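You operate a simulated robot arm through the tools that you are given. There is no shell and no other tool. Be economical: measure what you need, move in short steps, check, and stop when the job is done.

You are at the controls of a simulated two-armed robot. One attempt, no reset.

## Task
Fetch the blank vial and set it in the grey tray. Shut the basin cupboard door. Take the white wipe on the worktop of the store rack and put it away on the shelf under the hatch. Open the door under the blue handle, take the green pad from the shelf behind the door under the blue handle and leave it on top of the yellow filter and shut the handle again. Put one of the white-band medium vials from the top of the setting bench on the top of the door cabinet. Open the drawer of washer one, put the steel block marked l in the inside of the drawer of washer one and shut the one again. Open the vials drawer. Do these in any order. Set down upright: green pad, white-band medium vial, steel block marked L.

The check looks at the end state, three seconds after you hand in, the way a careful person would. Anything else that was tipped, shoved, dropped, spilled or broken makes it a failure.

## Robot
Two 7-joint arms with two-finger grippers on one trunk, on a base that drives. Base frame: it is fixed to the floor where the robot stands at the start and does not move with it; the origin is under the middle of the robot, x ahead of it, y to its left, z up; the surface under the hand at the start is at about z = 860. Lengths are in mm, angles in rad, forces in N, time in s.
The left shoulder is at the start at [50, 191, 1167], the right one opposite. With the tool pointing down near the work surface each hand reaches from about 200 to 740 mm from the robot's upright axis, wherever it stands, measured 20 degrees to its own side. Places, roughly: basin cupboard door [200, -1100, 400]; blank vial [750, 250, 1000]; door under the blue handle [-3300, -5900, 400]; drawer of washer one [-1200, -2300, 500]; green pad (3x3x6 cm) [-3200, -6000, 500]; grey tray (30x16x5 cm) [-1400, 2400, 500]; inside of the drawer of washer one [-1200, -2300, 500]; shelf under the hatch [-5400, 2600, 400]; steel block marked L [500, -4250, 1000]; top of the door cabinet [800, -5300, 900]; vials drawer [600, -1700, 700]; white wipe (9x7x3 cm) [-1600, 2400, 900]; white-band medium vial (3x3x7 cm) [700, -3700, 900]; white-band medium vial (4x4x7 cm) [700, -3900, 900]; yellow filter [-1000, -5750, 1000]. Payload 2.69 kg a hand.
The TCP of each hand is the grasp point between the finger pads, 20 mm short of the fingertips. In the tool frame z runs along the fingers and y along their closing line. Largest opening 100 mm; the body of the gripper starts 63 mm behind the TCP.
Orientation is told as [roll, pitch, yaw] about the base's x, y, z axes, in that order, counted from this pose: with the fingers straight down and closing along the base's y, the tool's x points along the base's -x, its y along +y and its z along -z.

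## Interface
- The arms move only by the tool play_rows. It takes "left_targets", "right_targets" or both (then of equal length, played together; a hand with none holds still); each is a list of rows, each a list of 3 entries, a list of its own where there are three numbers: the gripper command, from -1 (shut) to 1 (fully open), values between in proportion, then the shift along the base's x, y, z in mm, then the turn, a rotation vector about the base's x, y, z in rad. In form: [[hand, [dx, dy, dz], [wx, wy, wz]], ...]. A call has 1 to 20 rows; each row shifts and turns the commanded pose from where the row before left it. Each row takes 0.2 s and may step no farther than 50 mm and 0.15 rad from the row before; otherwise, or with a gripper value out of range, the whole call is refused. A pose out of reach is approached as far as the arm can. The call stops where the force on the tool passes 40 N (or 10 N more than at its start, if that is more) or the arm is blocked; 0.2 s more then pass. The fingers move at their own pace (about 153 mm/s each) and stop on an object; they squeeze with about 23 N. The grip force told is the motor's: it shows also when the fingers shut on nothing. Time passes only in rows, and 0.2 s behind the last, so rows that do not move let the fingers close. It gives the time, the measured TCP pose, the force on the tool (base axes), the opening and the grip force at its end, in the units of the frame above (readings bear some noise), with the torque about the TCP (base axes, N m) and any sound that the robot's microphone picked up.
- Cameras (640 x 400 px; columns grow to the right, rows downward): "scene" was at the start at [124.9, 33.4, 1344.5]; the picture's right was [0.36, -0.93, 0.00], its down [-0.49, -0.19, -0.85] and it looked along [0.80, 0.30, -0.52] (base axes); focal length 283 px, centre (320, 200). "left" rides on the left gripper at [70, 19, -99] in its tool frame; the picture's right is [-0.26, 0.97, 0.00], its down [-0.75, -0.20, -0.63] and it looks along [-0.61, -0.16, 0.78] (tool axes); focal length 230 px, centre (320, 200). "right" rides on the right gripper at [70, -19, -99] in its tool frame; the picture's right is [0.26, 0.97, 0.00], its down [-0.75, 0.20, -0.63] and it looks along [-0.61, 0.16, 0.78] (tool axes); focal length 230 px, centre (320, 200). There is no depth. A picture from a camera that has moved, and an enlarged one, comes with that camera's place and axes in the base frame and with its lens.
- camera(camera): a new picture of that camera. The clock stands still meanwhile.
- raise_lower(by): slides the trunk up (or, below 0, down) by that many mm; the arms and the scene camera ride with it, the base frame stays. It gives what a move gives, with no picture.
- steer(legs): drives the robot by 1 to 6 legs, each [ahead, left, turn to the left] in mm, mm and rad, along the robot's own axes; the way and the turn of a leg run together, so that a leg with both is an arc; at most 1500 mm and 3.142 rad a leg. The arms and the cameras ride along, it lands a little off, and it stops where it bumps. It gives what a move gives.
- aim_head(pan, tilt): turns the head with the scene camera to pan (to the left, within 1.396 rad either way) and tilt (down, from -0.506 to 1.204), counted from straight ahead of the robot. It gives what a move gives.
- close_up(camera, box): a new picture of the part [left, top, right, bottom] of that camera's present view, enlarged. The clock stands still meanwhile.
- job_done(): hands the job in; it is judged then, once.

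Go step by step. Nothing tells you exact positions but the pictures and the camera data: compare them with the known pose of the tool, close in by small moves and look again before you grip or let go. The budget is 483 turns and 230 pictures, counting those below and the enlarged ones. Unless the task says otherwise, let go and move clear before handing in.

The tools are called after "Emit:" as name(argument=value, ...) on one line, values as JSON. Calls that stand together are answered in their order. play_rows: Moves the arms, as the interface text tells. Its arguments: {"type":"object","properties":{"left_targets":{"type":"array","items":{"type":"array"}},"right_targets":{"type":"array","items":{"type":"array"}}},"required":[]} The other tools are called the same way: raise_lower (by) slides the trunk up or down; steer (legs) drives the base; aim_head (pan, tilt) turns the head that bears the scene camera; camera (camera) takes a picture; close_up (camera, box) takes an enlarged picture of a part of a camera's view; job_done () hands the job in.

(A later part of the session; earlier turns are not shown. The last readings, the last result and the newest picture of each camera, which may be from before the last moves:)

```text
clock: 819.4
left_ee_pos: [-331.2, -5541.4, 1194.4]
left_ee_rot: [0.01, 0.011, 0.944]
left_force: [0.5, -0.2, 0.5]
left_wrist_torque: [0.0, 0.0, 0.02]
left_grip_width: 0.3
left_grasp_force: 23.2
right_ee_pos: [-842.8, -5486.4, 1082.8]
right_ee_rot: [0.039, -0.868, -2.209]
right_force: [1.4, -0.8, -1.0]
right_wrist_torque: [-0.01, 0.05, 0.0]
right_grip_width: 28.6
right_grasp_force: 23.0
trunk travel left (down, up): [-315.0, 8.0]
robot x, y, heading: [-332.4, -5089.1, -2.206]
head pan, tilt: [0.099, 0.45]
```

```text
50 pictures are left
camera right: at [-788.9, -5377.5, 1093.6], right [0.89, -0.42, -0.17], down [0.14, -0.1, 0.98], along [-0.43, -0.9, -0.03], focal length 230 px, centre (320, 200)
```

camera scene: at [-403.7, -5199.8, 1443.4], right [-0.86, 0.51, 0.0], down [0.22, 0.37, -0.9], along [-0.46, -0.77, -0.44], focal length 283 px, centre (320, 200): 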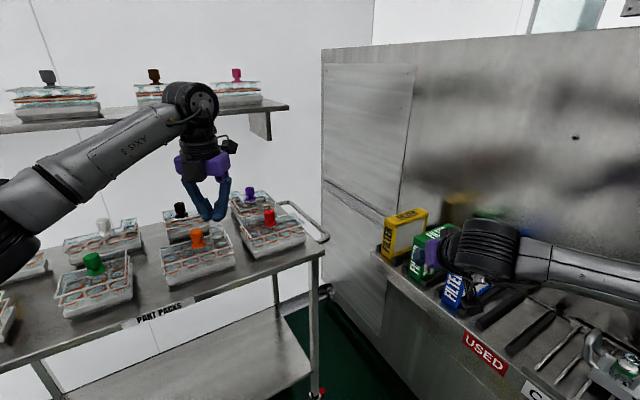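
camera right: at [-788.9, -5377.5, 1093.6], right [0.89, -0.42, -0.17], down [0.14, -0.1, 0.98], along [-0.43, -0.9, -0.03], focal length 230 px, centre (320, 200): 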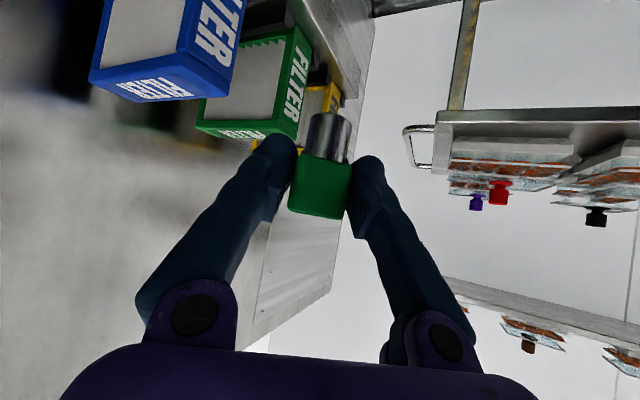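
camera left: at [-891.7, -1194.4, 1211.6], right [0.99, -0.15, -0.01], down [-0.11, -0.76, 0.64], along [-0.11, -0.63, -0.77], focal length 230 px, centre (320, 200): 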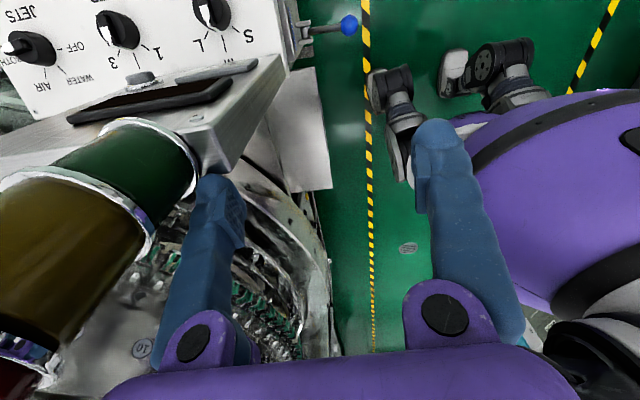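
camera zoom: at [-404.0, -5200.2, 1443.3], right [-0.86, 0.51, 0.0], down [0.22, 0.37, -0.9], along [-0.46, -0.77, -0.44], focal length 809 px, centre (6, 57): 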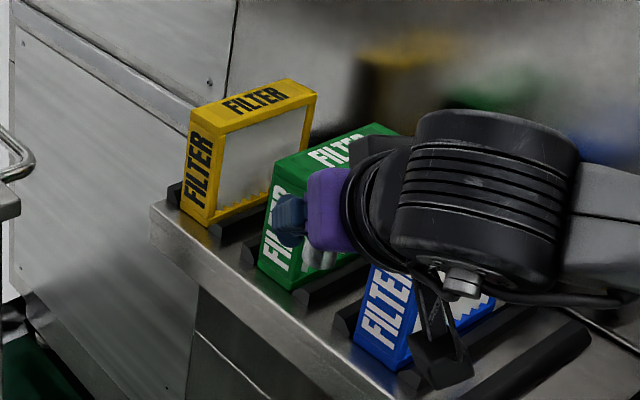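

The filter top spans x -975…-1127, y -5716…-5762 at z≈998; target (-1020,-5740) lies straight ahead. Drive 250 mm after pulling the left hand in a bit more.

Emit:
play_rows(left_targets=[[-1, [25, 34, 0], [0, 0, 0]], [-1, [25, 34, 0], [0, 0, 0]], [-1, [0, 0, 0], [0, 0, 0]]])

Emit:
steer(legs=[[250, 0, 0]])

Emit:
camera(camera="right")

Emit:
camera(camera="scene")

```text
clock: 820.2
left_ee_pos: [-279.8, -5475.2, 1194.6]
left_ee_rot: [0.009, 0.012, 0.944]
left_force: [0.3, 0.4, 0.1]
left_wrist_torque: [-0.02, 0.0, -0.02]
left_grip_width: 0.2
left_grasp_force: 22.6
right_ee_pos: [-844.6, -5487.7, 1083.7]
right_ee_rot: [0.036, -0.869, -2.209]
right_force: [0.0, 0.2, -0.7]
right_wrist_torque: [-0.03, 0.0, 0.02]
right_grip_width: 28.9
right_grasp_force: 23.7
trunk travel left (down, up): [-315.0, 8.0]
robot x, y, heading: [-337.6, -5092.9, -2.202]
head pan, tilt: [0.099, 0.45]
```

```text
clock: 822.0
left_ee_pos: [-424.0, -5674.9, 1194.3]
left_ee_rot: [0.009, 0.015, 0.948]
left_force: [0.1, -0.4, -0.1]
left_wrist_torque: [0.0, 0.01, -0.01]
left_grip_width: 0.0
left_grasp_force: 23.1
right_ee_pos: [-988.0, -5689.1, 1082.9]
right_ee_rot: [0.037, -0.868, -2.207]
right_force: [-0.2, 0.6, -1.8]
right_wrist_torque: [-0.02, 0.0, 0.01]
right_grip_width: 28.5
right_grasp_force: 23.1
trunk travel left (down, up): [-315.0, 8.0]
robot x, y, heading: [-483.3, -5292.2, -2.202]
head pan, tilt: [0.099, 0.45]
```

```text
49 pictures are left
camera right: at [-934.3, -5579.8, 1093.6], right [0.89, -0.42, -0.17], down [0.14, -0.1, 0.98], along [-0.43, -0.9, -0.03], focal length 230 px, centre (320, 200)
```

right: 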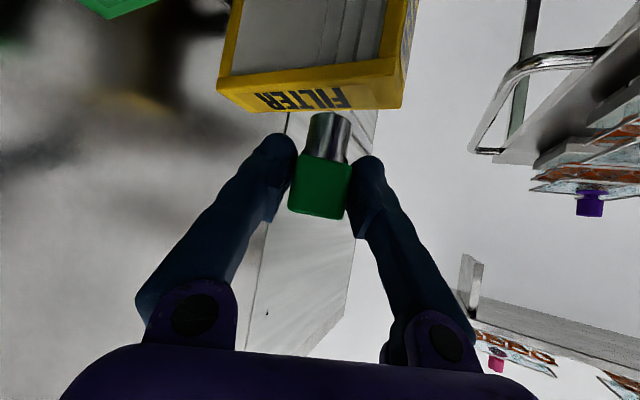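

```text
48 pictures are left
camera scene: at [-550.2, -5401.0, 1443.3], right [-0.86, 0.51, 0.0], down [0.22, 0.38, -0.9], along [-0.46, -0.78, -0.44], focal length 283 px, centre (320, 200)
```

scene: 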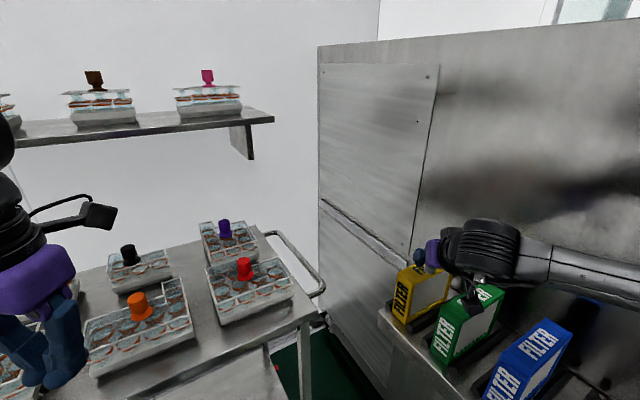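

Shift over the filter's centre line and lower gently.

Emit:
play_rows(right_targets=[[-1, [-18, -27, 0], [0, 0, 0]], [-1, [-18, -27, 0], [0, 0, 0]], [-1, [0, 0, -15], [0, 0, 0]], [-1, [0, 0, -10], [0, 0, 0]], [-1, [0, 0, 0], [0, 0, 0]]])

Emit:
camera(camera="right")

Emit:
close_up(camera="scene", box=[370, 200, 530, 340])

```text
clock: 823.2
left_ee_pos: [-423.9, -5674.3, 1194.5]
left_ee_rot: [0.011, 0.014, 0.947]
left_force: [0.1, 0.2, 0.0]
left_wrist_torque: [-0.03, 0.0, 0.03]
left_grip_width: 0.0
left_grasp_force: 23.4
right_ee_pos: [-1022.9, -5743.0, 1058.7]
right_ee_rot: [0.035, -0.869, -2.204]
right_force: [-0.2, -0.1, -0.5]
right_wrist_torque: [0.01, -0.02, -0.01]
right_grip_width: 28.8
right_grasp_force: 22.6
trunk travel left (down, up): [-315.0, 8.0]
robot x, y, heading: [-479.6, -5289.4, -2.199]
head pan, tilt: [0.099, 0.45]
```

```text
47 pictures are left
camera right: at [-969.0, -5633.0, 1068.3], right [0.89, -0.42, -0.17], down [0.14, -0.1, 0.98], along [-0.43, -0.9, -0.03], focal length 230 px, centre (320, 200)
```

right: 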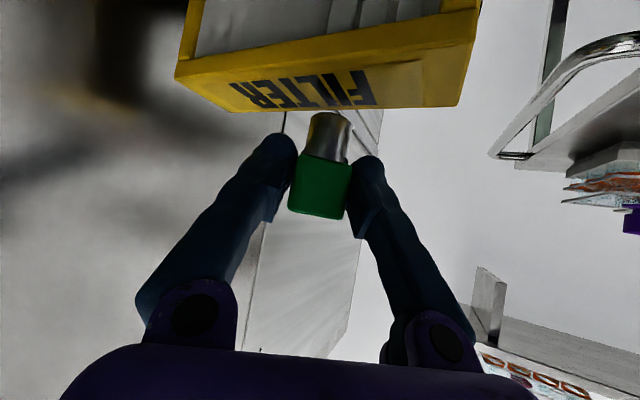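

```text
2.86 times, centred on (450, 270) of scene
camera zoom: at [-549.8, -5400.4, 1443.4], right [-0.86, 0.51, 0.0], down [0.22, 0.38, -0.9], along [-0.46, -0.78, -0.44], focal length 809 px, centre (-51, 0)
```

zoom: 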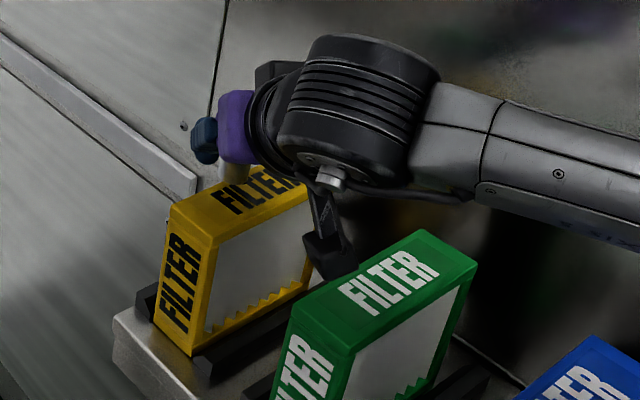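

Combining both views, the filter top is at z≈1010 with centre line y≈-5728. Shift 15 mm back and lower in small steps.

Emit:
play_rows(right_targets=[[-1, [0, 8, 5], [0, 0, 0]], [-1, [0, 7, 0], [0, 0, 0]], [-1, [0, 0, 0], [0, 0, 0]]])

Emit:
camera(camera="right")

Emit:
close_up(camera="scene", box=[390, 220, 490, 320])

```text
clock: 824.0
left_ee_pos: [-425.0, -5673.6, 1195.4]
left_ee_rot: [0.01, 0.015, 0.948]
left_force: [-0.1, -0.3, 0.7]
left_wrist_torque: [0.03, -0.02, -0.02]
left_grip_width: 0.0
left_grasp_force: 22.3
right_ee_pos: [-1022.5, -5729.4, 1062.4]
right_ee_rot: [0.039, -0.87, -2.204]
right_force: [0.5, -0.1, 0.2]
right_wrist_torque: [0.01, 0.02, -0.01]
right_grip_width: 28.6
right_grasp_force: 23.4
trunk travel left (down, up): [-315.0, 8.0]
robot x, y, heading: [-476.9, -5288.8, -2.198]
head pan, tilt: [0.099, 0.45]
```

```text
45 pictures are left
camera right: at [-968.7, -5618.6, 1073.5], right [0.89, -0.42, -0.17], down [0.14, -0.1, 0.98], along [-0.43, -0.9, -0.03], focal length 230 px, centre (320, 200)
```

right: 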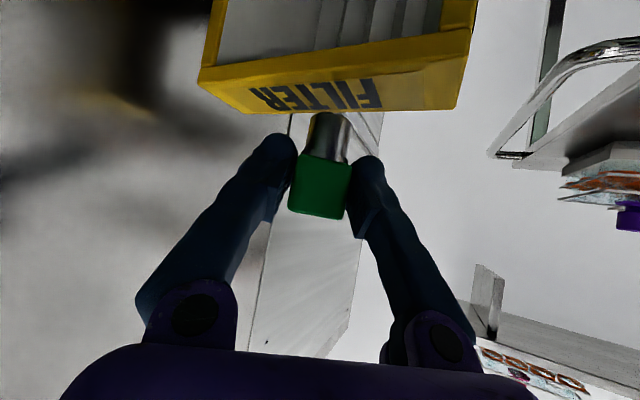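

```text
4.00 times, centred on (440, 270) of scene
camera zoom: at [-549.8, -5400.6, 1443.4], right [-0.86, 0.51, 0.0], down [0.22, 0.38, -0.9], along [-0.46, -0.78, -0.44], focal length 1132 px, centre (-160, -80)
```

zoom: 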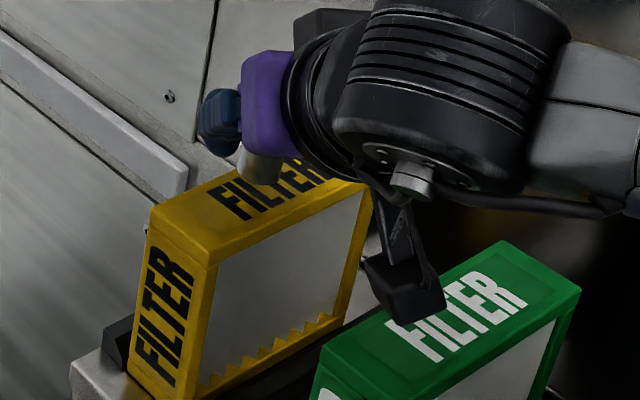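

Nearly centred; shift 4 mm and lower to contact.

Emit:
play_rows(right_targets=[[-1, [0, 4, -3], [0, 0, 0]], [-1, [0, 0, -3], [0, 0, 0]], [-1, [0, 0, 0], [0, 0, 0]]])

Emit:
play_rows(right_targets=[[-1, [0, 0, -2], [0, 0, 0]], [-1, [0, 0, -2], [0, 0, 0]], [-1, [0, 0, 0], [0, 0, 0]]])

Emit:
play_rows(right_targets=[[-1, [0, 0, -2], [0, 0, 0]], [-1, [0, 0, -2], [0, 0, 0]], [-1, [0, 0, 0], [0, 0, 0]]])

```text
clock: 824.8
left_ee_pos: [-423.9, -5674.2, 1194.5]
left_ee_rot: [0.011, 0.015, 0.948]
left_force: [-0.3, -0.4, 0.5]
left_wrist_torque: [0.0, 0.02, 0.01]
left_grip_width: 0.0
left_grasp_force: 23.1
right_ee_pos: [-1022.8, -5723.4, 1058.7]
right_ee_rot: [0.04, -0.87, -2.207]
right_force: [-0.6, 0.2, -0.6]
right_wrist_torque: [0.0, 0.01, 0.01]
right_grip_width: 29.0
right_grasp_force: 23.1
trunk travel left (down, up): [-315.0, 8.0]
robot x, y, heading: [-487.0, -5291.2, -2.194]
head pan, tilt: [0.099, 0.45]
```

```text
clock: 825.6
left_ee_pos: [-424.6, -5675.5, 1195.3]
left_ee_rot: [0.011, 0.014, 0.948]
left_force: [-0.9, -0.7, -0.8]
left_wrist_torque: [0.0, 0.04, 0.01]
left_grip_width: 0.0
left_grasp_force: 23.1
right_ee_pos: [-1022.6, -5722.9, 1055.0]
right_ee_rot: [0.039, -0.868, -2.207]
right_force: [-0.5, 0.2, 0.0]
right_wrist_torque: [0.02, 0.0, 0.0]
right_grip_width: 28.8
right_grasp_force: 22.8
trunk travel left (down, up): [-315.0, 8.0]
robot x, y, heading: [-477.1, -5291.9, -2.2]
head pan, tilt: [0.099, 0.45]
```

```text
clock: 826.4
left_ee_pos: [-425.5, -5674.1, 1195.8]
left_ee_rot: [0.011, 0.014, 0.948]
left_force: [-0.7, 0.0, 0.2]
left_wrist_torque: [0.01, 0.0, 0.01]
left_grip_width: 0.0
left_grasp_force: 23.2
right_ee_pos: [-1023.2, -5723.4, 1049.4]
right_ee_rot: [0.037, -0.869, -2.206]
right_force: [0.0, -0.3, -0.9]
right_wrist_torque: [-0.01, 0.0, -0.02]
right_grip_width: 28.8
right_grasp_force: 23.1
trunk travel left (down, up): [-315.0, 8.0]
robot x, y, heading: [-484.0, -5289.0, -2.201]
head pan, tilt: [0.099, 0.45]
```

Emit:
play_rows(right_targets=[[-1, [0, 0, -2], [0, 0, 0]], [-1, [0, 0, -2], [0, 0, 0]], [-1, [0, 0, 0], [0, 0, 0]]])

Emit:
close_up(camera="scene", box=[390, 220, 490, 320])

```text
clock: 827.2
left_ee_pos: [-424.3, -5674.6, 1196.1]
left_ee_rot: [0.01, 0.016, 0.947]
left_force: [-0.8, 0.2, -0.2]
left_wrist_torque: [0.01, 0.0, 0.0]
left_grip_width: 0.0
left_grasp_force: 22.8
right_ee_pos: [-1023.0, -5722.8, 1050.0]
right_ee_rot: [0.037, -0.876, -2.207]
right_force: [-4.8, -2.7, 16.5]
right_wrist_torque: [-0.1, 0.31, 0.04]
right_grip_width: 28.9
right_grasp_force: 22.8
trunk travel left (down, up): [-315.0, 8.0]
robot x, y, heading: [-479.5, -5290.8, -2.204]
head pan, tilt: [0.099, 0.45]
```

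```text
4.00 times, centred on (440, 270) of scene
camera zoom: at [-548.7, -5399.5, 1443.8], right [-0.86, 0.51, 0.0], down [0.22, 0.37, -0.9], along [-0.46, -0.78, -0.43], focal length 1132 px, centre (-160, -80)
```

zoom: 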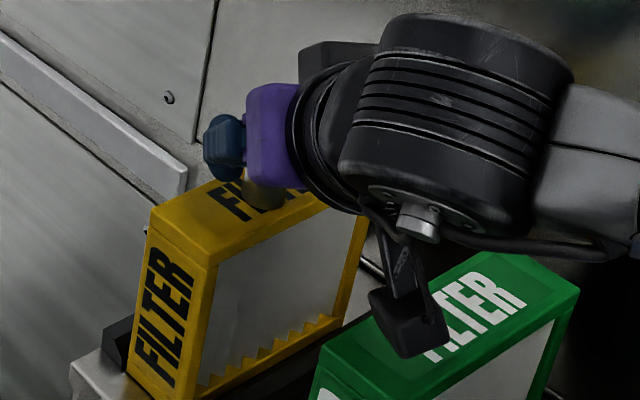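

Contact, and the pad sits at the middle of the filter's top. Release and back away along the tool axis.

Emit:
play_rows(right_targets=[[-1, [0, 0, 1.5], [0, 0, 0]], [-0.35, [0, 0, 0], [0, 0, 0]], [-0.25, [0, 0, 0], [0, 0, 0]], [-0.1, [0, 0, 0], [0, 0, 0]], [-0.1, [0, 0, 0], [0, 0, 0]]])

Emit:
play_rows(right_targets=[[-0.1, [6, 8, 8], [0, 0, 0]], [-0.1, [12, 16, 16], [0, 0, 0]], [-0.1, [15, 20, 20], [0, 0, 0]], [-0.1, [15, 20, 20], [0, 0, 0]], [-0.1, [15, 20, 10], [0, 0, 0]], [-0.1, [0, 0, 0], [0, 0, 0]]])

Emit:
camera(camera="right")

```text
clock: 828.4
left_ee_pos: [-424.8, -5674.3, 1195.2]
left_ee_rot: [0.01, 0.014, 0.947]
left_force: [-0.6, -0.1, 0.7]
left_wrist_torque: [0.01, -0.03, 0.0]
left_grip_width: 0.4
left_grasp_force: 22.6
right_ee_pos: [-1023.5, -5721.9, 1047.1]
right_ee_rot: [0.038, -0.868, -2.205]
right_force: [0.4, 0.0, -0.7]
right_wrist_torque: [-0.01, -0.01, 0.01]
right_grip_width: 44.8
right_grasp_force: 0.1
trunk travel left (down, up): [-315.0, 8.0]
robot x, y, heading: [-479.0, -5287.7, -2.202]
head pan, tilt: [0.099, 0.45]
```

```text
clock: 829.8
left_ee_pos: [-425.9, -5673.8, 1194.8]
left_ee_rot: [0.01, 0.013, 0.947]
left_force: [1.8, 0.7, -0.6]
left_wrist_torque: [0.01, -0.02, 0.0]
left_grip_width: 0.0
left_grasp_force: 22.6
right_ee_pos: [-962.1, -5638.4, 1121.4]
right_ee_rot: [0.038, -0.867, -2.207]
right_force: [-1.3, -0.2, 0.1]
right_wrist_torque: [-0.01, 0.0, 0.01]
right_grip_width: 45.0
right_grasp_force: 0.0
trunk travel left (down, up): [-315.0, 8.0]
robot x, y, heading: [-480.5, -5290.7, -2.202]
head pan, tilt: [0.099, 0.45]
```

```text
42 pictures are left
camera right: at [-907.4, -5528.5, 1132.1], right [0.89, -0.42, -0.17], down [0.14, -0.1, 0.98], along [-0.43, -0.9, -0.03], focal length 230 px, centre (320, 200)
```

right: 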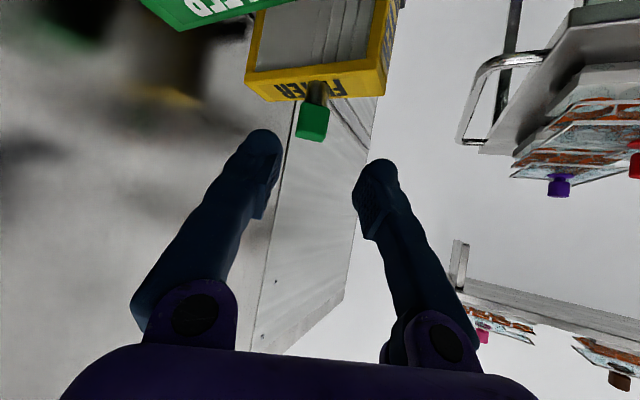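

The pad stands on the yellow filter. Back away, restore the right arm, and go to the steel block.

Emit:
steer(legs=[[-320, 0, 0]])

Emit:
play_rows(right_targets=[[0.5, [15, 20, 0], [0.116, -0.0857, 0]], [0.5, [15, 20, 0], [0.116, -0.0857, 0]], [0.5, [15, 20, 0], [0.116, -0.0857, 0]], [0.5, [10, 15, 0], [0.116, -0.0857, 0]], [0.5, [10, 15, 0], [0.116, -0.0857, 0]], [0.5, [0, 0, 0], [0.116, -0.0857, 0]], [0.5, [0, 0, 0], [0, 0, 0]]])

Emit:
steer(legs=[[0, 0, 2.2], [-30, 780, 0]])

Emit:
raise_lower(by=-90)

Emit:
aim_head(pan=-0.15, tilt=0.5)

Emit:
camera(camera="scene")

```text
clock: 831.9
left_ee_pos: [-242.1, -5422.1, 1194.8]
left_ee_rot: [0.01, 0.014, 0.94]
left_force: [0.5, 0.1, 0.0]
left_wrist_torque: [-0.01, 0.01, -0.01]
left_grip_width: 0.0
left_grasp_force: 23.6
right_ee_pos: [-778.8, -5383.3, 1122.7]
right_ee_rot: [0.036, -0.87, -2.213]
right_force: [1.4, -0.2, -0.7]
right_wrist_torque: [-0.02, -0.02, 0.0]
right_grip_width: 44.9
right_grasp_force: 0.1
trunk travel left (down, up): [-315.0, 8.0]
robot x, y, heading: [-295.5, -5036.9, -2.207]
head pan, tilt: [0.099, 0.45]
```

```text
clock: 833.5
left_ee_pos: [-243.4, -5423.0, 1194.1]
left_ee_rot: [0.01, 0.014, 0.942]
left_force: [1.4, 0.1, -0.8]
left_wrist_torque: [-0.01, 0.02, -0.03]
left_grip_width: 0.1
left_grasp_force: 23.0
right_ee_pos: [-713.9, -5292.0, 1121.4]
right_ee_rot: [0.033, 0.0, -2.21]
right_force: [-0.1, 0.0, 0.6]
right_wrist_torque: [0.01, 0.01, 0.04]
right_grip_width: 75.0
right_grasp_force: 0.0
trunk travel left (down, up): [-315.0, 8.0]
robot x, y, heading: [-292.8, -5039.3, -2.208]
head pan, tilt: [0.099, 0.45]
```

```text
clock: 845.9
left_ee_pos: [-107.6, -3994.7, 1194.6]
left_ee_rot: [0.011, 0.014, -3.074]
left_force: [0.1, 0.7, -0.2]
left_wrist_torque: [0.02, -0.02, 0.02]
left_grip_width: 0.0
left_grasp_force: 22.7
right_ee_pos: [95.7, -4440.1, 1121.1]
right_ee_rot: [0.032, -0.002, 0.059]
right_force: [0.3, 0.3, -0.4]
right_wrist_torque: [-0.02, 0.02, -0.04]
right_grip_width: 75.0
right_grasp_force: 0.0
trunk travel left (down, up): [-315.0, 8.0]
robot x, y, heading: [-368.0, -4282.9, 0.062]
head pan, tilt: [0.099, 0.45]
```

```text
clock: 847.2
left_ee_pos: [-106.9, -3994.1, 1104.6]
left_ee_rot: [0.01, 0.014, -3.074]
left_force: [0.0, 0.0, 0.0]
left_wrist_torque: [-0.02, 0.01, 0.0]
left_grip_width: 0.0
left_grasp_force: 23.3
right_ee_pos: [95.4, -4439.0, 1031.3]
right_ee_rot: [0.033, -0.005, 0.059]
right_force: [0.4, 0.0, 0.1]
right_wrist_torque: [-0.02, 0.02, 0.01]
right_grip_width: 75.0
right_grasp_force: 0.1
trunk travel left (down, up): [-225.0, 98.0]
robot x, y, heading: [-367.6, -4282.9, 0.057]
head pan, tilt: [0.099, 0.45]
```

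```text
clock: 847.9
left_ee_pos: [-108.5, -3995.4, 1105.4]
left_ee_rot: [0.011, 0.015, -3.073]
left_force: [0.0, -0.4, 1.0]
left_wrist_torque: [0.0, -0.04, 0.0]
left_grip_width: 0.1
left_grasp_force: 23.2
right_ee_pos: [95.4, -4439.9, 1031.8]
right_ee_rot: [0.034, -0.004, 0.061]
right_force: [-0.1, 0.2, -0.4]
right_wrist_torque: [-0.02, -0.01, 0.02]
right_grip_width: 75.1
right_grasp_force: 0.0
trunk travel left (down, up): [-225.0, 98.0]
robot x, y, heading: [-367.0, -4282.4, 0.065]
head pan, tilt: [-0.15, 0.499]
```

```text
41 pictures are left
camera scene: at [-236.3, -4286.5, 1348.9], right [-0.09, -1.0, 0.0], down [-0.48, 0.04, -0.88], along [0.87, -0.08, -0.48], focal length 283 px, centre (320, 200)
```

scene: 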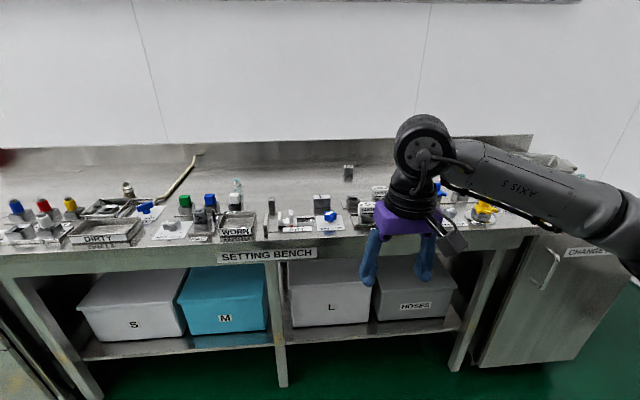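

Block L is at about (566,-4364). Drive in and look with the right camera.

Emit:
steer(legs=[[0, 50, -0.062], [293, 0, 0]])

Emit:
play_rows(right_targets=[[0.9, [40, 0, 0], [-0.03, 0, 0]], [0.9, [40, 0, 0], [0, 0, 0]], [0.9, [30, 0, 0], [0, 0, 0]], [0.9, [0, 0, 0], [0, 0, 0]]])

Emit:
camera(camera="right")

Emit:
close_up(camera="scene", box=[240, 170, 440, 300])

```text
clock: 850.6
left_ee_pos: [201.7, -3963.4, 1105.2]
left_ee_rot: [0.01, 0.014, -3.139]
left_force: [0.8, -0.2, 0.7]
left_wrist_torque: [0.0, 0.04, 0.02]
left_grip_width: 0.0
left_grasp_force: 23.1
right_ee_pos: [376.6, -4420.5, 1031.4]
right_ee_rot: [0.033, -0.001, -0.006]
right_force: [-0.4, -0.1, 0.9]
right_wrist_torque: [0.02, 0.04, 0.03]
right_grip_width: 75.0
right_grasp_force: 0.0
trunk travel left (down, up): [-225.0, 98.0]
robot x, y, heading: [-75.2, -4233.6, -0.001]
head pan, tilt: [-0.15, 0.499]
```

```text
clock: 851.6
left_ee_pos: [199.8, -3963.2, 1104.6]
left_ee_rot: [0.012, 0.013, -3.138]
left_force: [-1.0, 0.5, 0.2]
left_wrist_torque: [-0.01, -0.02, -0.01]
left_grip_width: 0.0
left_grasp_force: 23.5
right_ee_pos: [482.2, -4423.5, 1030.2]
right_ee_rot: [0.003, -0.002, -0.005]
right_force: [-0.1, -1.2, -0.7]
right_wrist_torque: [-0.02, -0.04, 0.01]
right_grip_width: 94.9
right_grasp_force: 0.1
trunk travel left (down, up): [-225.0, 98.0]
robot x, y, heading: [-79.2, -4231.9, -0.004]
head pan, tilt: [-0.15, 0.499]
```

```text
40 pictures are left
camera right: at [413.3, -4441.6, 1129.1], right [-0.25, 0.97, 0.0], down [0.75, 0.19, 0.63], along [0.61, 0.16, -0.77], focal length 230 px, centre (320, 200)
```

right: 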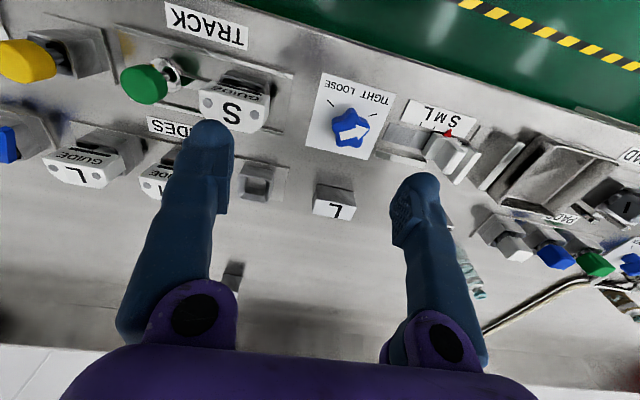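

```text
3.08 times, centred on (340, 235) of scene
camera zoom: at [53.4, -4246.7, 1348.9], right [-0.15, -0.99, 0.0], down [-0.47, 0.07, -0.88], along [0.87, -0.13, -0.48], focal length 871 px, centre (258, 92)
```

zoom: 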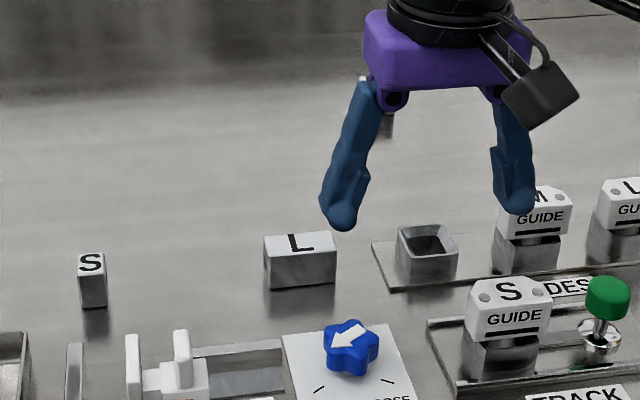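

Block L: top centre (622,-4367,887), about 60 mm along y. Move above it and descend part way.

Emit:
play_rows(right_targets=[[0.5, [35, 14, 0], [0, 0, 0]], [0.5, [35, 14, 0], [0, 0, 0]], [0.5, [35, 14, 0], [0, 0, 0]], [0.5, [35, 14, 0], [0, 0, 0]], [0.5, [0, 0, -40], [0, 0, 0]], [0.5, [0, 0, -40], [0, 0, 0]], [0.5, [0, 0, -20], [0, 0, 0]], [0.5, [0, 0, 0], [0, 0, 0]]])

Emit:
camera(camera="right")

```text
clock: 853.5
left_ee_pos: [200.7, -3964.0, 1103.8]
left_ee_rot: [0.01, 0.015, -3.136]
left_force: [0.0, -0.7, -1.0]
left_wrist_torque: [-0.03, 0.0, 0.01]
left_grip_width: 0.0
left_grasp_force: 23.5
right_ee_pos: [607.6, -4368.5, 930.8]
right_ee_rot: [0.004, -0.002, -0.003]
right_force: [0.0, -1.0, 0.3]
right_wrist_torque: [0.0, 0.06, 0.02]
right_grip_width: 75.1
right_grasp_force: 0.0
right hand out of reach, approached as far as the arm can: row 4
trunk travel left (down, up): [-225.0, 98.0]
robot x, y, heading: [-77.1, -4234.1, -0.004]
head pan, tilt: [-0.15, 0.499]
```

```text
38 pictures are left
camera right: at [538.1, -4387.6, 1029.2], right [-0.25, 0.97, 0.0], down [0.75, 0.19, 0.63], along [0.61, 0.16, -0.77], focal length 230 px, centre (320, 200)
```

right: 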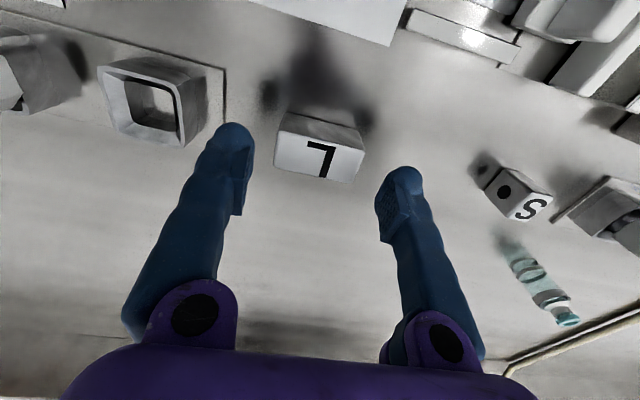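

Centre at (614,-4369). Drive 10 mm ahead, descend and grip.

Emit:
steer(legs=[[10, 0, 0]])

Emit:
play_rows(right_targets=[[0.5, [0, 0, -20], [0, 0, 0]], [0.5, [0, 0, -15], [0, 0, 0]], [0.5, [0, 0, -8], [0, 0, 0]], [0.5, [0, 0, -3], [0, 0, 0]], [0.5, [0, 0, 0], [0, 0, 0]]])

Emit:
play_rows(right_targets=[[-1, [0, 0, 1], [0, 0, 0]], [-1, [0, 0, 0], [0, 0, 0]], [-1, [0, 0, 0], [0, 0, 0]], [-1, [0, 0, 20], [0, 0, 0]], [-1, [0, 0, 40], [0, 0, 0]], [-1, [0, 0, 40], [0, 0, 0]], [-1, [0, 0, 0], [0, 0, 0]]])

Emit:
camera(camera="right")

```text
clock: 854.2
left_ee_pos: [211.0, -3963.6, 1104.9]
left_ee_rot: [0.008, 0.014, -3.137]
left_force: [0.1, -0.1, 0.2]
left_wrist_torque: [-0.01, 0.05, 0.01]
left_grip_width: 0.0
left_grasp_force: 23.1
right_ee_pos: [617.4, -4369.0, 929.8]
right_ee_rot: [0.004, -0.003, -0.004]
right_force: [0.3, 0.1, -0.8]
right_wrist_torque: [0.02, 0.02, 0.0]
right_grip_width: 74.9
right_grasp_force: 0.0
trunk travel left (down, up): [-225.0, 98.0]
robot x, y, heading: [-64.2, -4234.0, -0.003]
head pan, tilt: [-0.15, 0.499]
```

```text
clock: 855.4
left_ee_pos: [210.1, -3963.3, 1104.6]
left_ee_rot: [0.008, 0.014, -3.138]
left_force: [-0.5, 0.3, 0.0]
left_wrist_torque: [0.0, 0.0, 0.0]
left_grip_width: 0.1
left_grasp_force: 23.6
right_ee_pos: [617.0, -4367.5, 884.1]
right_ee_rot: [0.002, -0.003, -0.005]
right_force: [0.2, -0.7, -0.4]
right_wrist_torque: [0.03, 0.05, 0.02]
right_grip_width: 75.1
right_grasp_force: 0.0
trunk travel left (down, up): [-225.0, 98.0]
robot x, y, heading: [-66.3, -4235.3, -0.002]
head pan, tilt: [-0.15, 0.499]
```

```text
clock: 857.0
left_ee_pos: [210.3, -3964.1, 1104.6]
left_ee_rot: [0.011, 0.015, -3.139]
left_force: [-0.8, -0.3, -0.7]
left_wrist_torque: [-0.03, 0.0, 0.02]
left_grip_width: 0.0
left_grasp_force: 22.0
right_ee_pos: [617.7, -4372.7, 985.9]
right_ee_rot: [0.003, -0.002, -0.005]
right_force: [-0.2, 0.1, -5.0]
right_wrist_torque: [0.0, -0.02, 0.01]
right_grip_width: 57.2
right_grasp_force: 22.8
trunk travel left (down, up): [-225.0, 98.0]
robot x, y, heading: [-69.5, -4232.9, -0.003]
head pan, tilt: [-0.15, 0.499]
```

```text
37 pictures are left
camera right: at [548.5, -4390.4, 1084.6], right [-0.25, 0.97, 0.0], down [0.75, 0.19, 0.63], along [0.61, 0.16, -0.78], focal length 230 px, centre (320, 200)
```

right: 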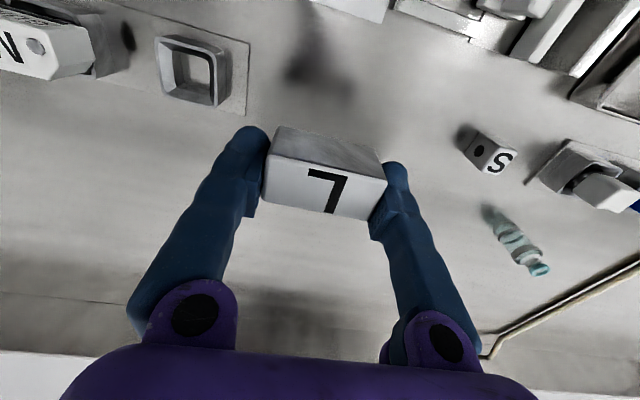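

Block L is held firmly. Back off, tuck the hand, move north and turn toward washer one's drawer.

Emit:
steer(legs=[[-330, 0, 0]])

Emit:
play_rows(right_targets=[[-1, [-40, 0, 5], [0, 0, 0]], [-1, [-40, 0, 5], [0, 0, 0]], [-1, [-40, 0, 5], [0, 0, 0]], [-1, [-40, 0, 5], [0, 0, 0]], [-1, [-40, 0, 0], [0, 0, 0]], [-1, [-40, 0, 0], [0, 0, 0]], [-1, [-20, 0, 0], [0, 0, 0]], [-1, [0, 0, 0], [0, 0, 0]]])

Emit:
steer(legs=[[60, 1000, 0], [60, 900, 0], [0, 0, 3.14]])

Emit:
aim_head(pan=0.0, tilt=0.55)

Emit:
camera(camera="scene")

```text
clock: 859.2
left_ee_pos: [-119.0, -3962.5, 1105.5]
left_ee_rot: [0.012, 0.014, 3.139]
left_force: [-0.9, 0.1, 0.1]
left_wrist_torque: [-0.02, -0.04, 0.0]
left_grip_width: 0.3
left_grasp_force: 22.9
right_ee_pos: [285.1, -4372.9, 985.9]
right_ee_rot: [0.003, -0.004, -0.01]
right_force: [0.1, 0.5, -3.3]
right_wrist_torque: [0.0, -0.04, 0.01]
right_grip_width: 57.2
right_grasp_force: 22.7
trunk travel left (down, up): [-225.0, 98.0]
robot x, y, heading: [-395.8, -4230.8, -0.007]
head pan, tilt: [-0.15, 0.499]
```

```text
clock: 861.0
left_ee_pos: [-117.8, -3963.8, 1104.0]
left_ee_rot: [0.01, 0.014, 3.139]
left_force: [-0.1, -1.0, 0.6]
left_wrist_torque: [0.01, -0.03, 0.02]
left_grip_width: 0.0
left_grasp_force: 23.0
right_ee_pos: [23.9, -4375.4, 1007.1]
right_ee_rot: [0.004, -0.002, -0.013]
right_force: [0.3, 0.1, -4.1]
right_wrist_torque: [0.03, 0.0, -0.02]
right_grip_width: 57.1
right_grasp_force: 23.2
trunk travel left (down, up): [-225.0, 98.0]
robot x, y, heading: [-397.3, -4232.3, -0.003]
head pan, tilt: [-0.15, 0.499]
```

```text
clock: 885.3
left_ee_pos: [-542.2, -2566.8, 1105.4]
left_ee_rot: [0.01, 0.013, -0.085]
left_force: [0.4, -0.4, -0.2]
left_wrist_torque: [0.0, 0.02, -0.03]
left_grip_width: 0.2
left_grasp_force: 22.9
right_ee_pos: [-649.5, -2144.3, 1005.6]
right_ee_rot: [0.004, -0.001, 3.044]
right_force: [-0.9, -0.7, -4.2]
right_wrist_torque: [0.05, 0.05, -0.02]
right_grip_width: 57.3
right_grasp_force: 23.3
trunk travel left (down, up): [-225.0, 98.0]
robot x, y, heading: [-239.3, -2320.4, 3.055]
head pan, tilt: [-0.15, 0.499]
```

```text
clock: 886.0
left_ee_pos: [-542.6, -2566.9, 1106.0]
left_ee_rot: [0.01, 0.012, -0.087]
left_force: [0.2, -0.2, -0.3]
left_wrist_torque: [0.0, 0.0, 0.0]
left_grip_width: 0.2
left_grasp_force: 23.1
right_ee_pos: [-650.4, -2144.7, 1007.0]
right_ee_rot: [0.004, -0.003, 3.046]
right_force: [-0.1, -0.1, -4.8]
right_wrist_torque: [0.03, 0.0, 0.01]
right_grip_width: 57.0
right_grasp_force: 23.1
trunk travel left (down, up): [-225.0, 98.0]
robot x, y, heading: [-239.3, -2324.2, 3.049]
head pan, tilt: [0.0, 0.55]
```

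```text
36 pictures are left
camera scene: at [-369.4, -2308.8, 1344.3], right [0.09, 1.0, 0.0], down [0.52, -0.05, -0.85], along [-0.85, 0.08, -0.52], focal length 283 px, centre (320, 200)
```

scene: 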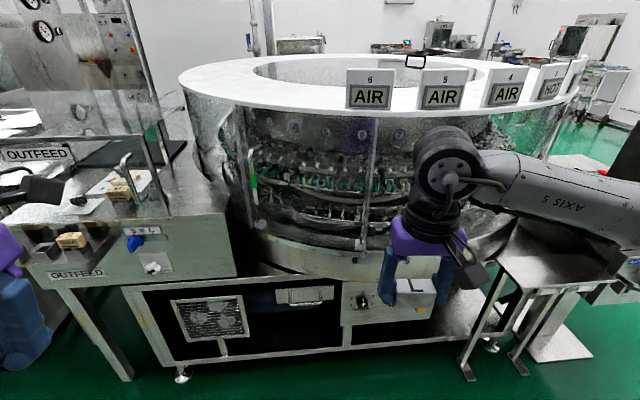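

Emit:
close_up(camera="scene", box=[150, 260, 450, 380])

```text
2.13 times, centred on (300, 320) of scene
camera zoom: at [-369.4, -2308.8, 1344.3], right [0.09, 1.0, 0.0], down [0.52, -0.05, -0.85], along [-0.85, 0.08, -0.52], focal length 604 px, centre (363, -56)
```

zoom: 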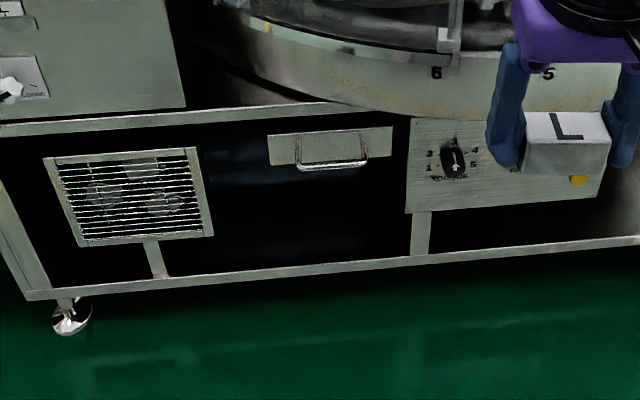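

The drawer front with its bar handle is at about (-1030,-2300,565). My right hand holds the block, so I'll test whether the left hand can reach low enough to hook the bar.

Emit:
steer(legs=[[0, -210, 0.09]])

Emit:
raise_lower(by=-225)

Emit:
play_rows(left_targets=[[-1, [-40, 10, -25], [0, 0, 0]], [-1, [-40, 10, -25], [0, 0, 0]], [-1, [-40, 5, -25], [0, 0, 0]], [-1, [-40, 0, -25], [0, 0, 0]], [-1, [-30, 0, -40], [0, 0, 0]], [-1, [0, 0, -45], [0, 0, 0]], [-1, [0, 0, -45], [0, 0, 0]], [-1, [0, 0, -45], [0, 0, 0]], [-1, [0, 0, -45], [0, 0, 0]], [-1, [0, 0, 0], [0, 0, 0]]])

```text
clock: 888.4
left_ee_pos: [-509.5, -2384.6, 1104.5]
left_ee_rot: [0.011, 0.015, 0.0]
left_force: [0.5, -0.1, -0.5]
left_wrist_torque: [-0.04, -0.02, 0.0]
left_grip_width: 0.0
left_grasp_force: 22.7
right_ee_pos: [-653.0, -1972.0, 1007.0]
right_ee_rot: [0.003, -0.002, 3.134]
right_force: [-0.1, 0.3, -4.1]
right_wrist_torque: [-0.02, 0.02, 0.0]
right_grip_width: 57.5
right_grasp_force: 23.0
trunk travel left (down, up): [-225.0, 98.0]
robot x, y, heading: [-232.6, -2115.9, 3.138]
head pan, tilt: [0.0, 0.55]
```

```text
clock: 890.8
left_ee_pos: [-510.0, -2385.4, 879.8]
left_ee_rot: [0.011, 0.013, 0.003]
left_force: [0.0, 0.2, -0.7]
left_wrist_torque: [-0.02, 0.01, -0.02]
left_grip_width: 0.2
left_grasp_force: 23.0
right_ee_pos: [-653.3, -1972.2, 781.5]
right_ee_rot: [0.004, -0.001, 3.134]
right_force: [-0.8, 0.3, -4.9]
right_wrist_torque: [0.03, 0.04, 0.0]
right_grip_width: 57.1
right_grasp_force: 22.8
trunk travel left (down, up): [0.0, 323.0]
robot x, y, heading: [-227.2, -2113.2, 3.138]
head pan, tilt: [0.0, 0.55]
```

```text
clock: 893.0
left_ee_pos: [-700.1, -2357.6, 560.0]
left_ee_rot: [0.01, 0.014, 0.002]
left_force: [0.3, 0.9, -0.9]
left_wrist_torque: [0.01, -0.01, 0.01]
left_grip_width: 0.0
left_grasp_force: 22.5
right_ee_pos: [-654.3, -1972.3, 781.5]
right_ee_rot: [0.003, -0.001, 3.134]
right_force: [-1.3, 0.4, -4.1]
right_wrist_torque: [0.0, 0.02, 0.02]
right_grip_width: 57.4
right_grasp_force: 23.1
trunk travel left (down, up): [0.0, 323.0]
robot x, y, heading: [-232.7, -2116.6, 3.138]
head pan, tilt: [0.0, 0.55]
```

The left hand reaches z 560 fine. Look at the hand relative to the drawer handle.

Emit:
aim_head(pan=0.35, tilt=0.6)

Emit:
close_up(camera="scene", box=[170, 130, 490, 330])

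```text
clock: 893.9
left_ee_pos: [-700.0, -2358.3, 560.6]
left_ee_rot: [0.011, 0.015, 0.002]
left_force: [0.0, -0.4, -0.1]
left_wrist_torque: [-0.01, 0.03, -0.04]
left_grip_width: 0.2
left_grasp_force: 22.8
right_ee_pos: [-654.0, -1972.1, 781.0]
right_ee_rot: [0.003, -0.003, 3.136]
right_force: [0.2, 0.2, -4.7]
right_wrist_torque: [0.0, 0.02, 0.0]
right_grip_width: 57.3
right_grasp_force: 22.7
trunk travel left (down, up): [0.0, 323.0]
robot x, y, heading: [-231.1, -2113.6, 3.14]
head pan, tilt: [0.351, 0.6]
```

```text
2.00 times, centred on (330, 230) of scene
camera zoom: at [-353.0, -2142.6, 1114.8], right [-0.34, 0.94, 0.0], down [0.53, 0.19, -0.82], along [-0.78, -0.28, -0.57], focal length 566 px, centre (300, 140)
```

zoom: 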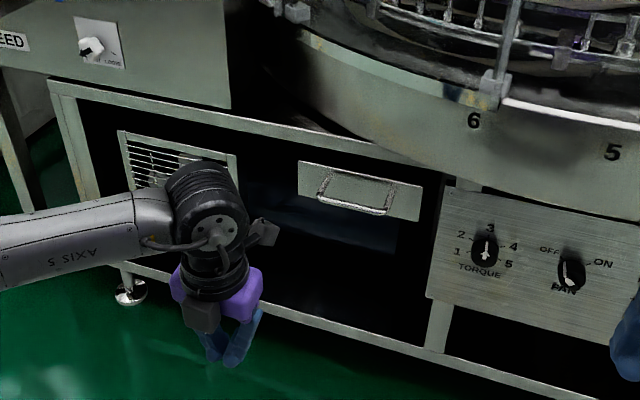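

The handle bar is near (-1043,-2297,~500). Test a rolled, tilted left-hand pose for gripping the horizontal bar.

Emit:
play_rows(left_targets=[[0, [0, 0, 0], [0, 0, 0.15]], [0, [0, 0, 0], [0, 0, 0.15]], [0, [0, 0, 0], [0, 0, 0.15]], [0, [0, 0, 0], [0, 0, 0.15]], [0, [0, 0, 0], [0, 0, 0.15]], [0, [0, 0, 0], [0, 0, 0.15]], [0, [0, 0, 0], [0, 0, 0.15]], [0, [0, 0, 0], [0, 0, 0.15]], [0, [0, 0, 0], [0, 0, 0.15]], [0, [0, 0, 0], [0, 0, 0.15]], [0, [0, 0, 0], [0, 0, 0.07]], [0, [0, 0, 0], [0, 0.15, 0]], [0, [0, 0, 0], [0, 0.15, 0]], [0, [0, 0, 0], [0, 0.15, 0]], [0, [0, 0, 0], [0, 0.15, 0]], [0, [0, 0, 0], [0, 0.15, 0]], [0, [0, 0, -20], [0, 0.1, 0]], [0, [0, 0, -20], [0, 0, 0]], [0, [0, 0, -20], [0, 0, 0]], [0, [0, 0, 0], [0, 0, 0]]])

```text
clock: 898.0
left_ee_pos: [-761.7, -2349.6, 572.5]
left_ee_rot: [0.756, 0.004, 1.547]
left_force: [0.7, -0.6, -1.0]
left_wrist_torque: [0.01, -0.01, -0.05]
left_grip_width: 50.0
left_grasp_force: 0.1
left hand out of reach, approached as far as the arm can: row 16, 17, 18, 19
right_ee_pos: [-653.1, -1972.3, 780.9]
right_ee_rot: [0.003, -0.001, 3.134]
right_force: [0.2, 1.0, -4.7]
right_wrist_torque: [-0.04, 0.04, -0.03]
right_grip_width: 57.3
right_grasp_force: 23.5
trunk travel left (down, up): [0.0, 323.0]
robot x, y, heading: [-229.5, -2111.5, 3.137]
head pan, tilt: [0.351, 0.6]
```

Emit:
play_rows(left_targets=[[0, [20, 0, 0], [0, -0.15, 0]], [0, [20, 0, 0], [0, -0.15, 0]], [0, [0, 0, -30], [0, 0, 0]], [0, [0, 0, -30], [0, 0, 0]], [0, [0, 0, -20], [0, 0, 0]], [0, [-40, 0, 0], [0, 0, 0]], [0, [-40, 0, 0], [0, 0, 0]], [0, [0, 0, 0], [0, 0, 0]]])

```text
clock: 899.9
left_ee_pos: [-802.2, -2352.1, 494.4]
left_ee_rot: [0.47, -0.002, 1.546]
left_force: [-0.6, -0.3, -0.1]
left_wrist_torque: [-0.02, 0.01, 0.02]
left_grip_width: 49.5
left_grasp_force: 0.0
right_ee_pos: [-653.3, -1971.3, 781.0]
right_ee_rot: [0.004, -0.002, 3.132]
right_force: [-0.5, 0.4, -4.3]
right_wrist_torque: [0.02, 0.04, 0.0]
right_grip_width: 57.5
right_grasp_force: 23.1
trunk travel left (down, up): [0.0, 323.0]
robot x, y, heading: [-230.9, -2113.4, 3.139]
head pan, tilt: [0.351, 0.6]
```

Good: the left hand reaches z≈494 at 0.47 tilt. Tilt a bit more, raise, and drive to a stand-off in front of the bar.

Emit:
play_rows(left_targets=[[-0.2, [0, 0, 30], [0, 0, 0]], [-0.2, [0, 0, 34], [0, 0.13, 0]], [-0.2, [0, 0, 0], [0, 0, 0]]])

Emit:
steer(legs=[[0, -55, 0], [190, 0, 0]])

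Emit:
camera(camera="left")

Emit:
close_up(camera="scene", box=[200, 130, 440, 280])

```text
clock: 900.6
left_ee_pos: [-801.5, -2352.6, 558.3]
left_ee_rot: [0.6, 0.0, 1.549]
left_force: [0.2, -0.8, 0.2]
left_wrist_torque: [-0.01, -0.01, -0.03]
left_grip_width: 40.0
left_grasp_force: 0.0
right_ee_pos: [-654.0, -1972.0, 782.0]
right_ee_rot: [0.006, -0.002, 3.134]
right_force: [-0.4, 0.8, -3.7]
right_wrist_torque: [0.0, 0.02, -0.02]
right_grip_width: 57.1
right_grasp_force: 23.0
trunk travel left (down, up): [0.0, 323.0]
robot x, y, heading: [-235.6, -2116.3, 3.14]
head pan, tilt: [0.351, 0.6]
```

```text
clock: 902.9
left_ee_pos: [-988.4, -2299.5, 558.5]
left_ee_rot: [0.6, 0.002, 1.552]
left_force: [-0.1, -0.2, -0.4]
left_wrist_torque: [0.02, -0.02, 0.02]
left_grip_width: 40.0
left_grasp_force: 0.0
right_ee_pos: [-841.1, -1919.6, 780.6]
right_ee_rot: [0.004, -0.002, 3.137]
right_force: [0.8, 0.2, -4.6]
right_wrist_torque: [-0.01, 0.02, -0.02]
right_grip_width: 57.2
right_grasp_force: 23.2
trunk travel left (down, up): [0.0, 323.0]
robot x, y, heading: [-416.1, -2060.8, 3.14]
head pan, tilt: [0.351, 0.6]
```

```text
33 pictures are left
camera left: at [-948.2, -2370.4, 651.8], right [-0.79, 0.27, 0.55], down [0.54, 0.74, 0.41], along [-0.29, 0.61, -0.73], focal length 230 px, centre (320, 200)
```

left: 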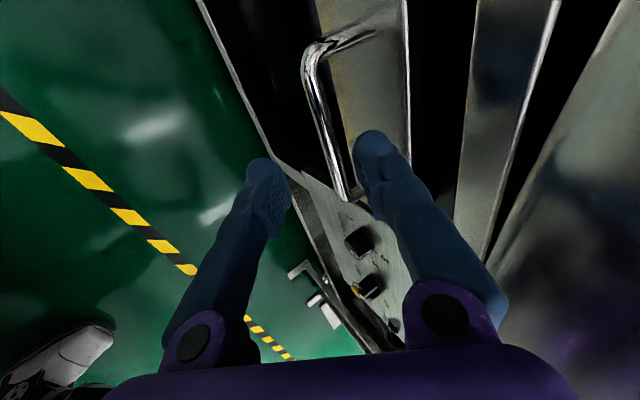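

```text
2.67 times, centred on (320, 205) of scene
camera zoom: at [-539.8, -2089.5, 1114.7], right [-0.34, 0.94, 0.0], down [0.53, 0.19, -0.82], along [-0.78, -0.28, -0.57], focal length 755 px, centre (320, 187)
```

zoom: 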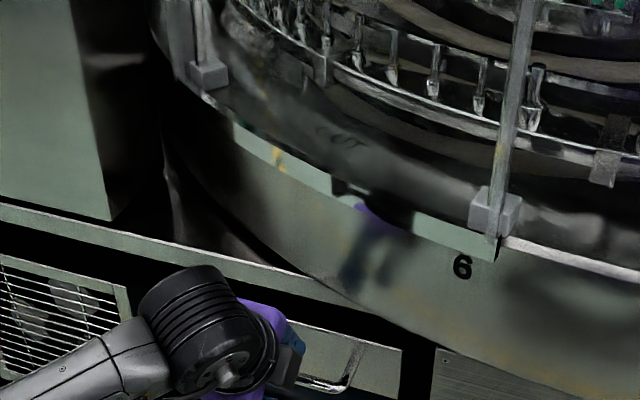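

The bar is at x=-1038, z=499, y -2348…-2232, panel at x≈-1084. Advance onto it and grip.

Emit:
play_rows(left_targets=[[-0.2, [-15.3, 5, -18], [0, 0, 0]], [-0.2, [-15.3, 0, -18], [0, 0, 0]], [-0.2, [-15.3, 0, -18], [0, 0, 0]], [-0.2, [0, 0, 0], [0, 0, 0]]])

Emit:
camera(camera="left")

```text
clock: 903.9
left_ee_pos: [-1031.5, -2296.0, 507.4]
left_ee_rot: [0.603, 0.003, 1.551]
left_force: [33.5, 0.7, 18.6]
left_wrist_torque: [-0.13, 0.77, 0.27]
left_grip_width: 28.1
left_grasp_force: 0.0
right_ee_pos: [-840.2, -1919.9, 783.1]
right_ee_rot: [0.002, -0.006, 3.138]
right_force: [0.7, -0.1, -4.0]
right_wrist_torque: [-0.01, 0.04, 0.02]
right_grip_width: 57.4
right_grasp_force: 23.6
trunk travel left (down, up): [0.0, 323.0]
robot x, y, heading: [-420.0, -2064.1, 3.139]
head pan, tilt: [0.351, 0.6]
```

```text
31 pictures are left
camera left: at [-991.0, -2364.8, 599.9], right [-0.79, 0.28, 0.55], down [0.54, 0.74, 0.4], along [-0.29, 0.61, -0.73], focal length 230 px, centre (320, 200)
```

left: 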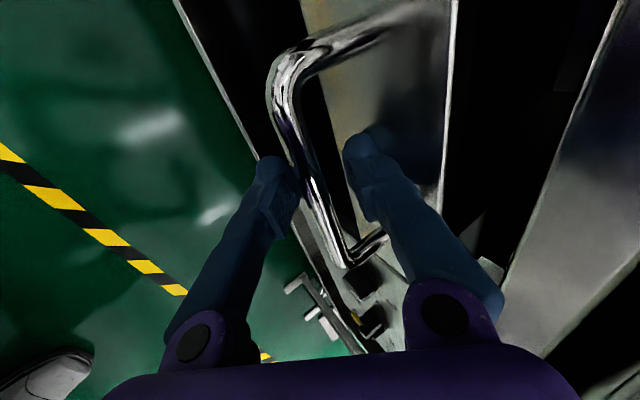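

The bar is between the fingers. Close and pull the drawer.

Emit:
play_rows(left_targets=[[-0.4, [4, 0, 0], [0, 0, 0]], [-1, [0, 0, 0], [0, 0, 0]], [-1, [0, 0, 0], [0, 0, 0]], [-1, [0, 0, 0], [0, 0, 0]], [-1, [12, 0, 0], [0, 0, 0]], [-1, [15, 0, 0], [0, 0, 0]], [-1, [15, 0, 0], [0, 0, 0]], [-1, [15, 0, 0], [0, 0, 0]], [-1, [0, 0, 0], [0, 0, 0]]])

Emit:
close_up(camera="scene", box=[200, 170, 440, 320])

```text
clock: 905.9
left_ee_pos: [-971.6, -2295.4, 505.8]
left_ee_rot: [0.601, 0.003, 1.552]
left_force: [-0.5, 0.1, 0.9]
left_wrist_torque: [-0.02, -0.03, 0.01]
left_grip_width: 0.2
left_grasp_force: 22.9
right_ee_pos: [-841.8, -1920.2, 781.1]
right_ee_rot: [0.004, -0.001, 3.139]
right_force: [0.5, 0.9, -4.5]
right_wrist_torque: [0.02, 0.04, 0.0]
right_grip_width: 57.3
right_grasp_force: 23.3
trunk travel left (down, up): [0.0, 323.0]
robot x, y, heading: [-419.9, -2062.2, 3.141]
head pan, tilt: [0.351, 0.6]
```

```text
2.67 times, centred on (320, 245) of scene
camera zoom: at [-539.7, -2089.6, 1114.8], right [-0.34, 0.94, 0.0], down [0.53, 0.19, -0.82], along [-0.78, -0.28, -0.57], focal length 755 px, centre (320, 80)
```

zoom: 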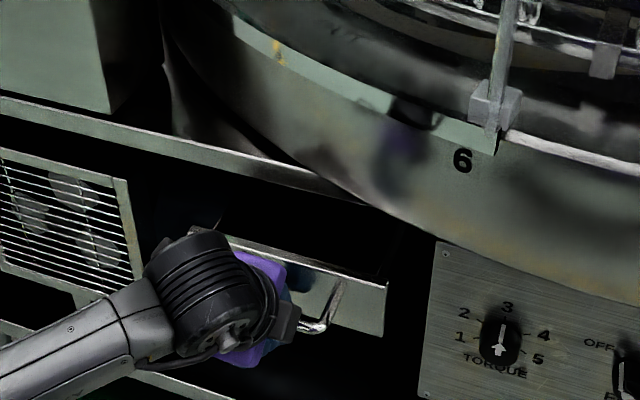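

Emit:
camera(camera="left")

```text
29 pictures are left
camera left: at [-931.2, -2365.0, 598.1], right [-0.79, 0.27, 0.54], down [0.54, 0.74, 0.41], along [-0.29, 0.61, -0.73], focal length 230 px, centre (320, 200)
```

left: 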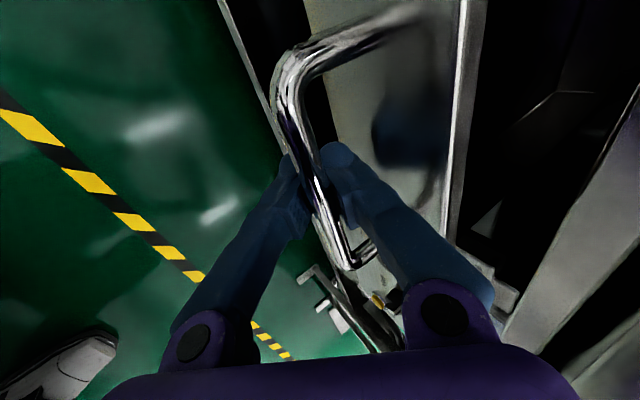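

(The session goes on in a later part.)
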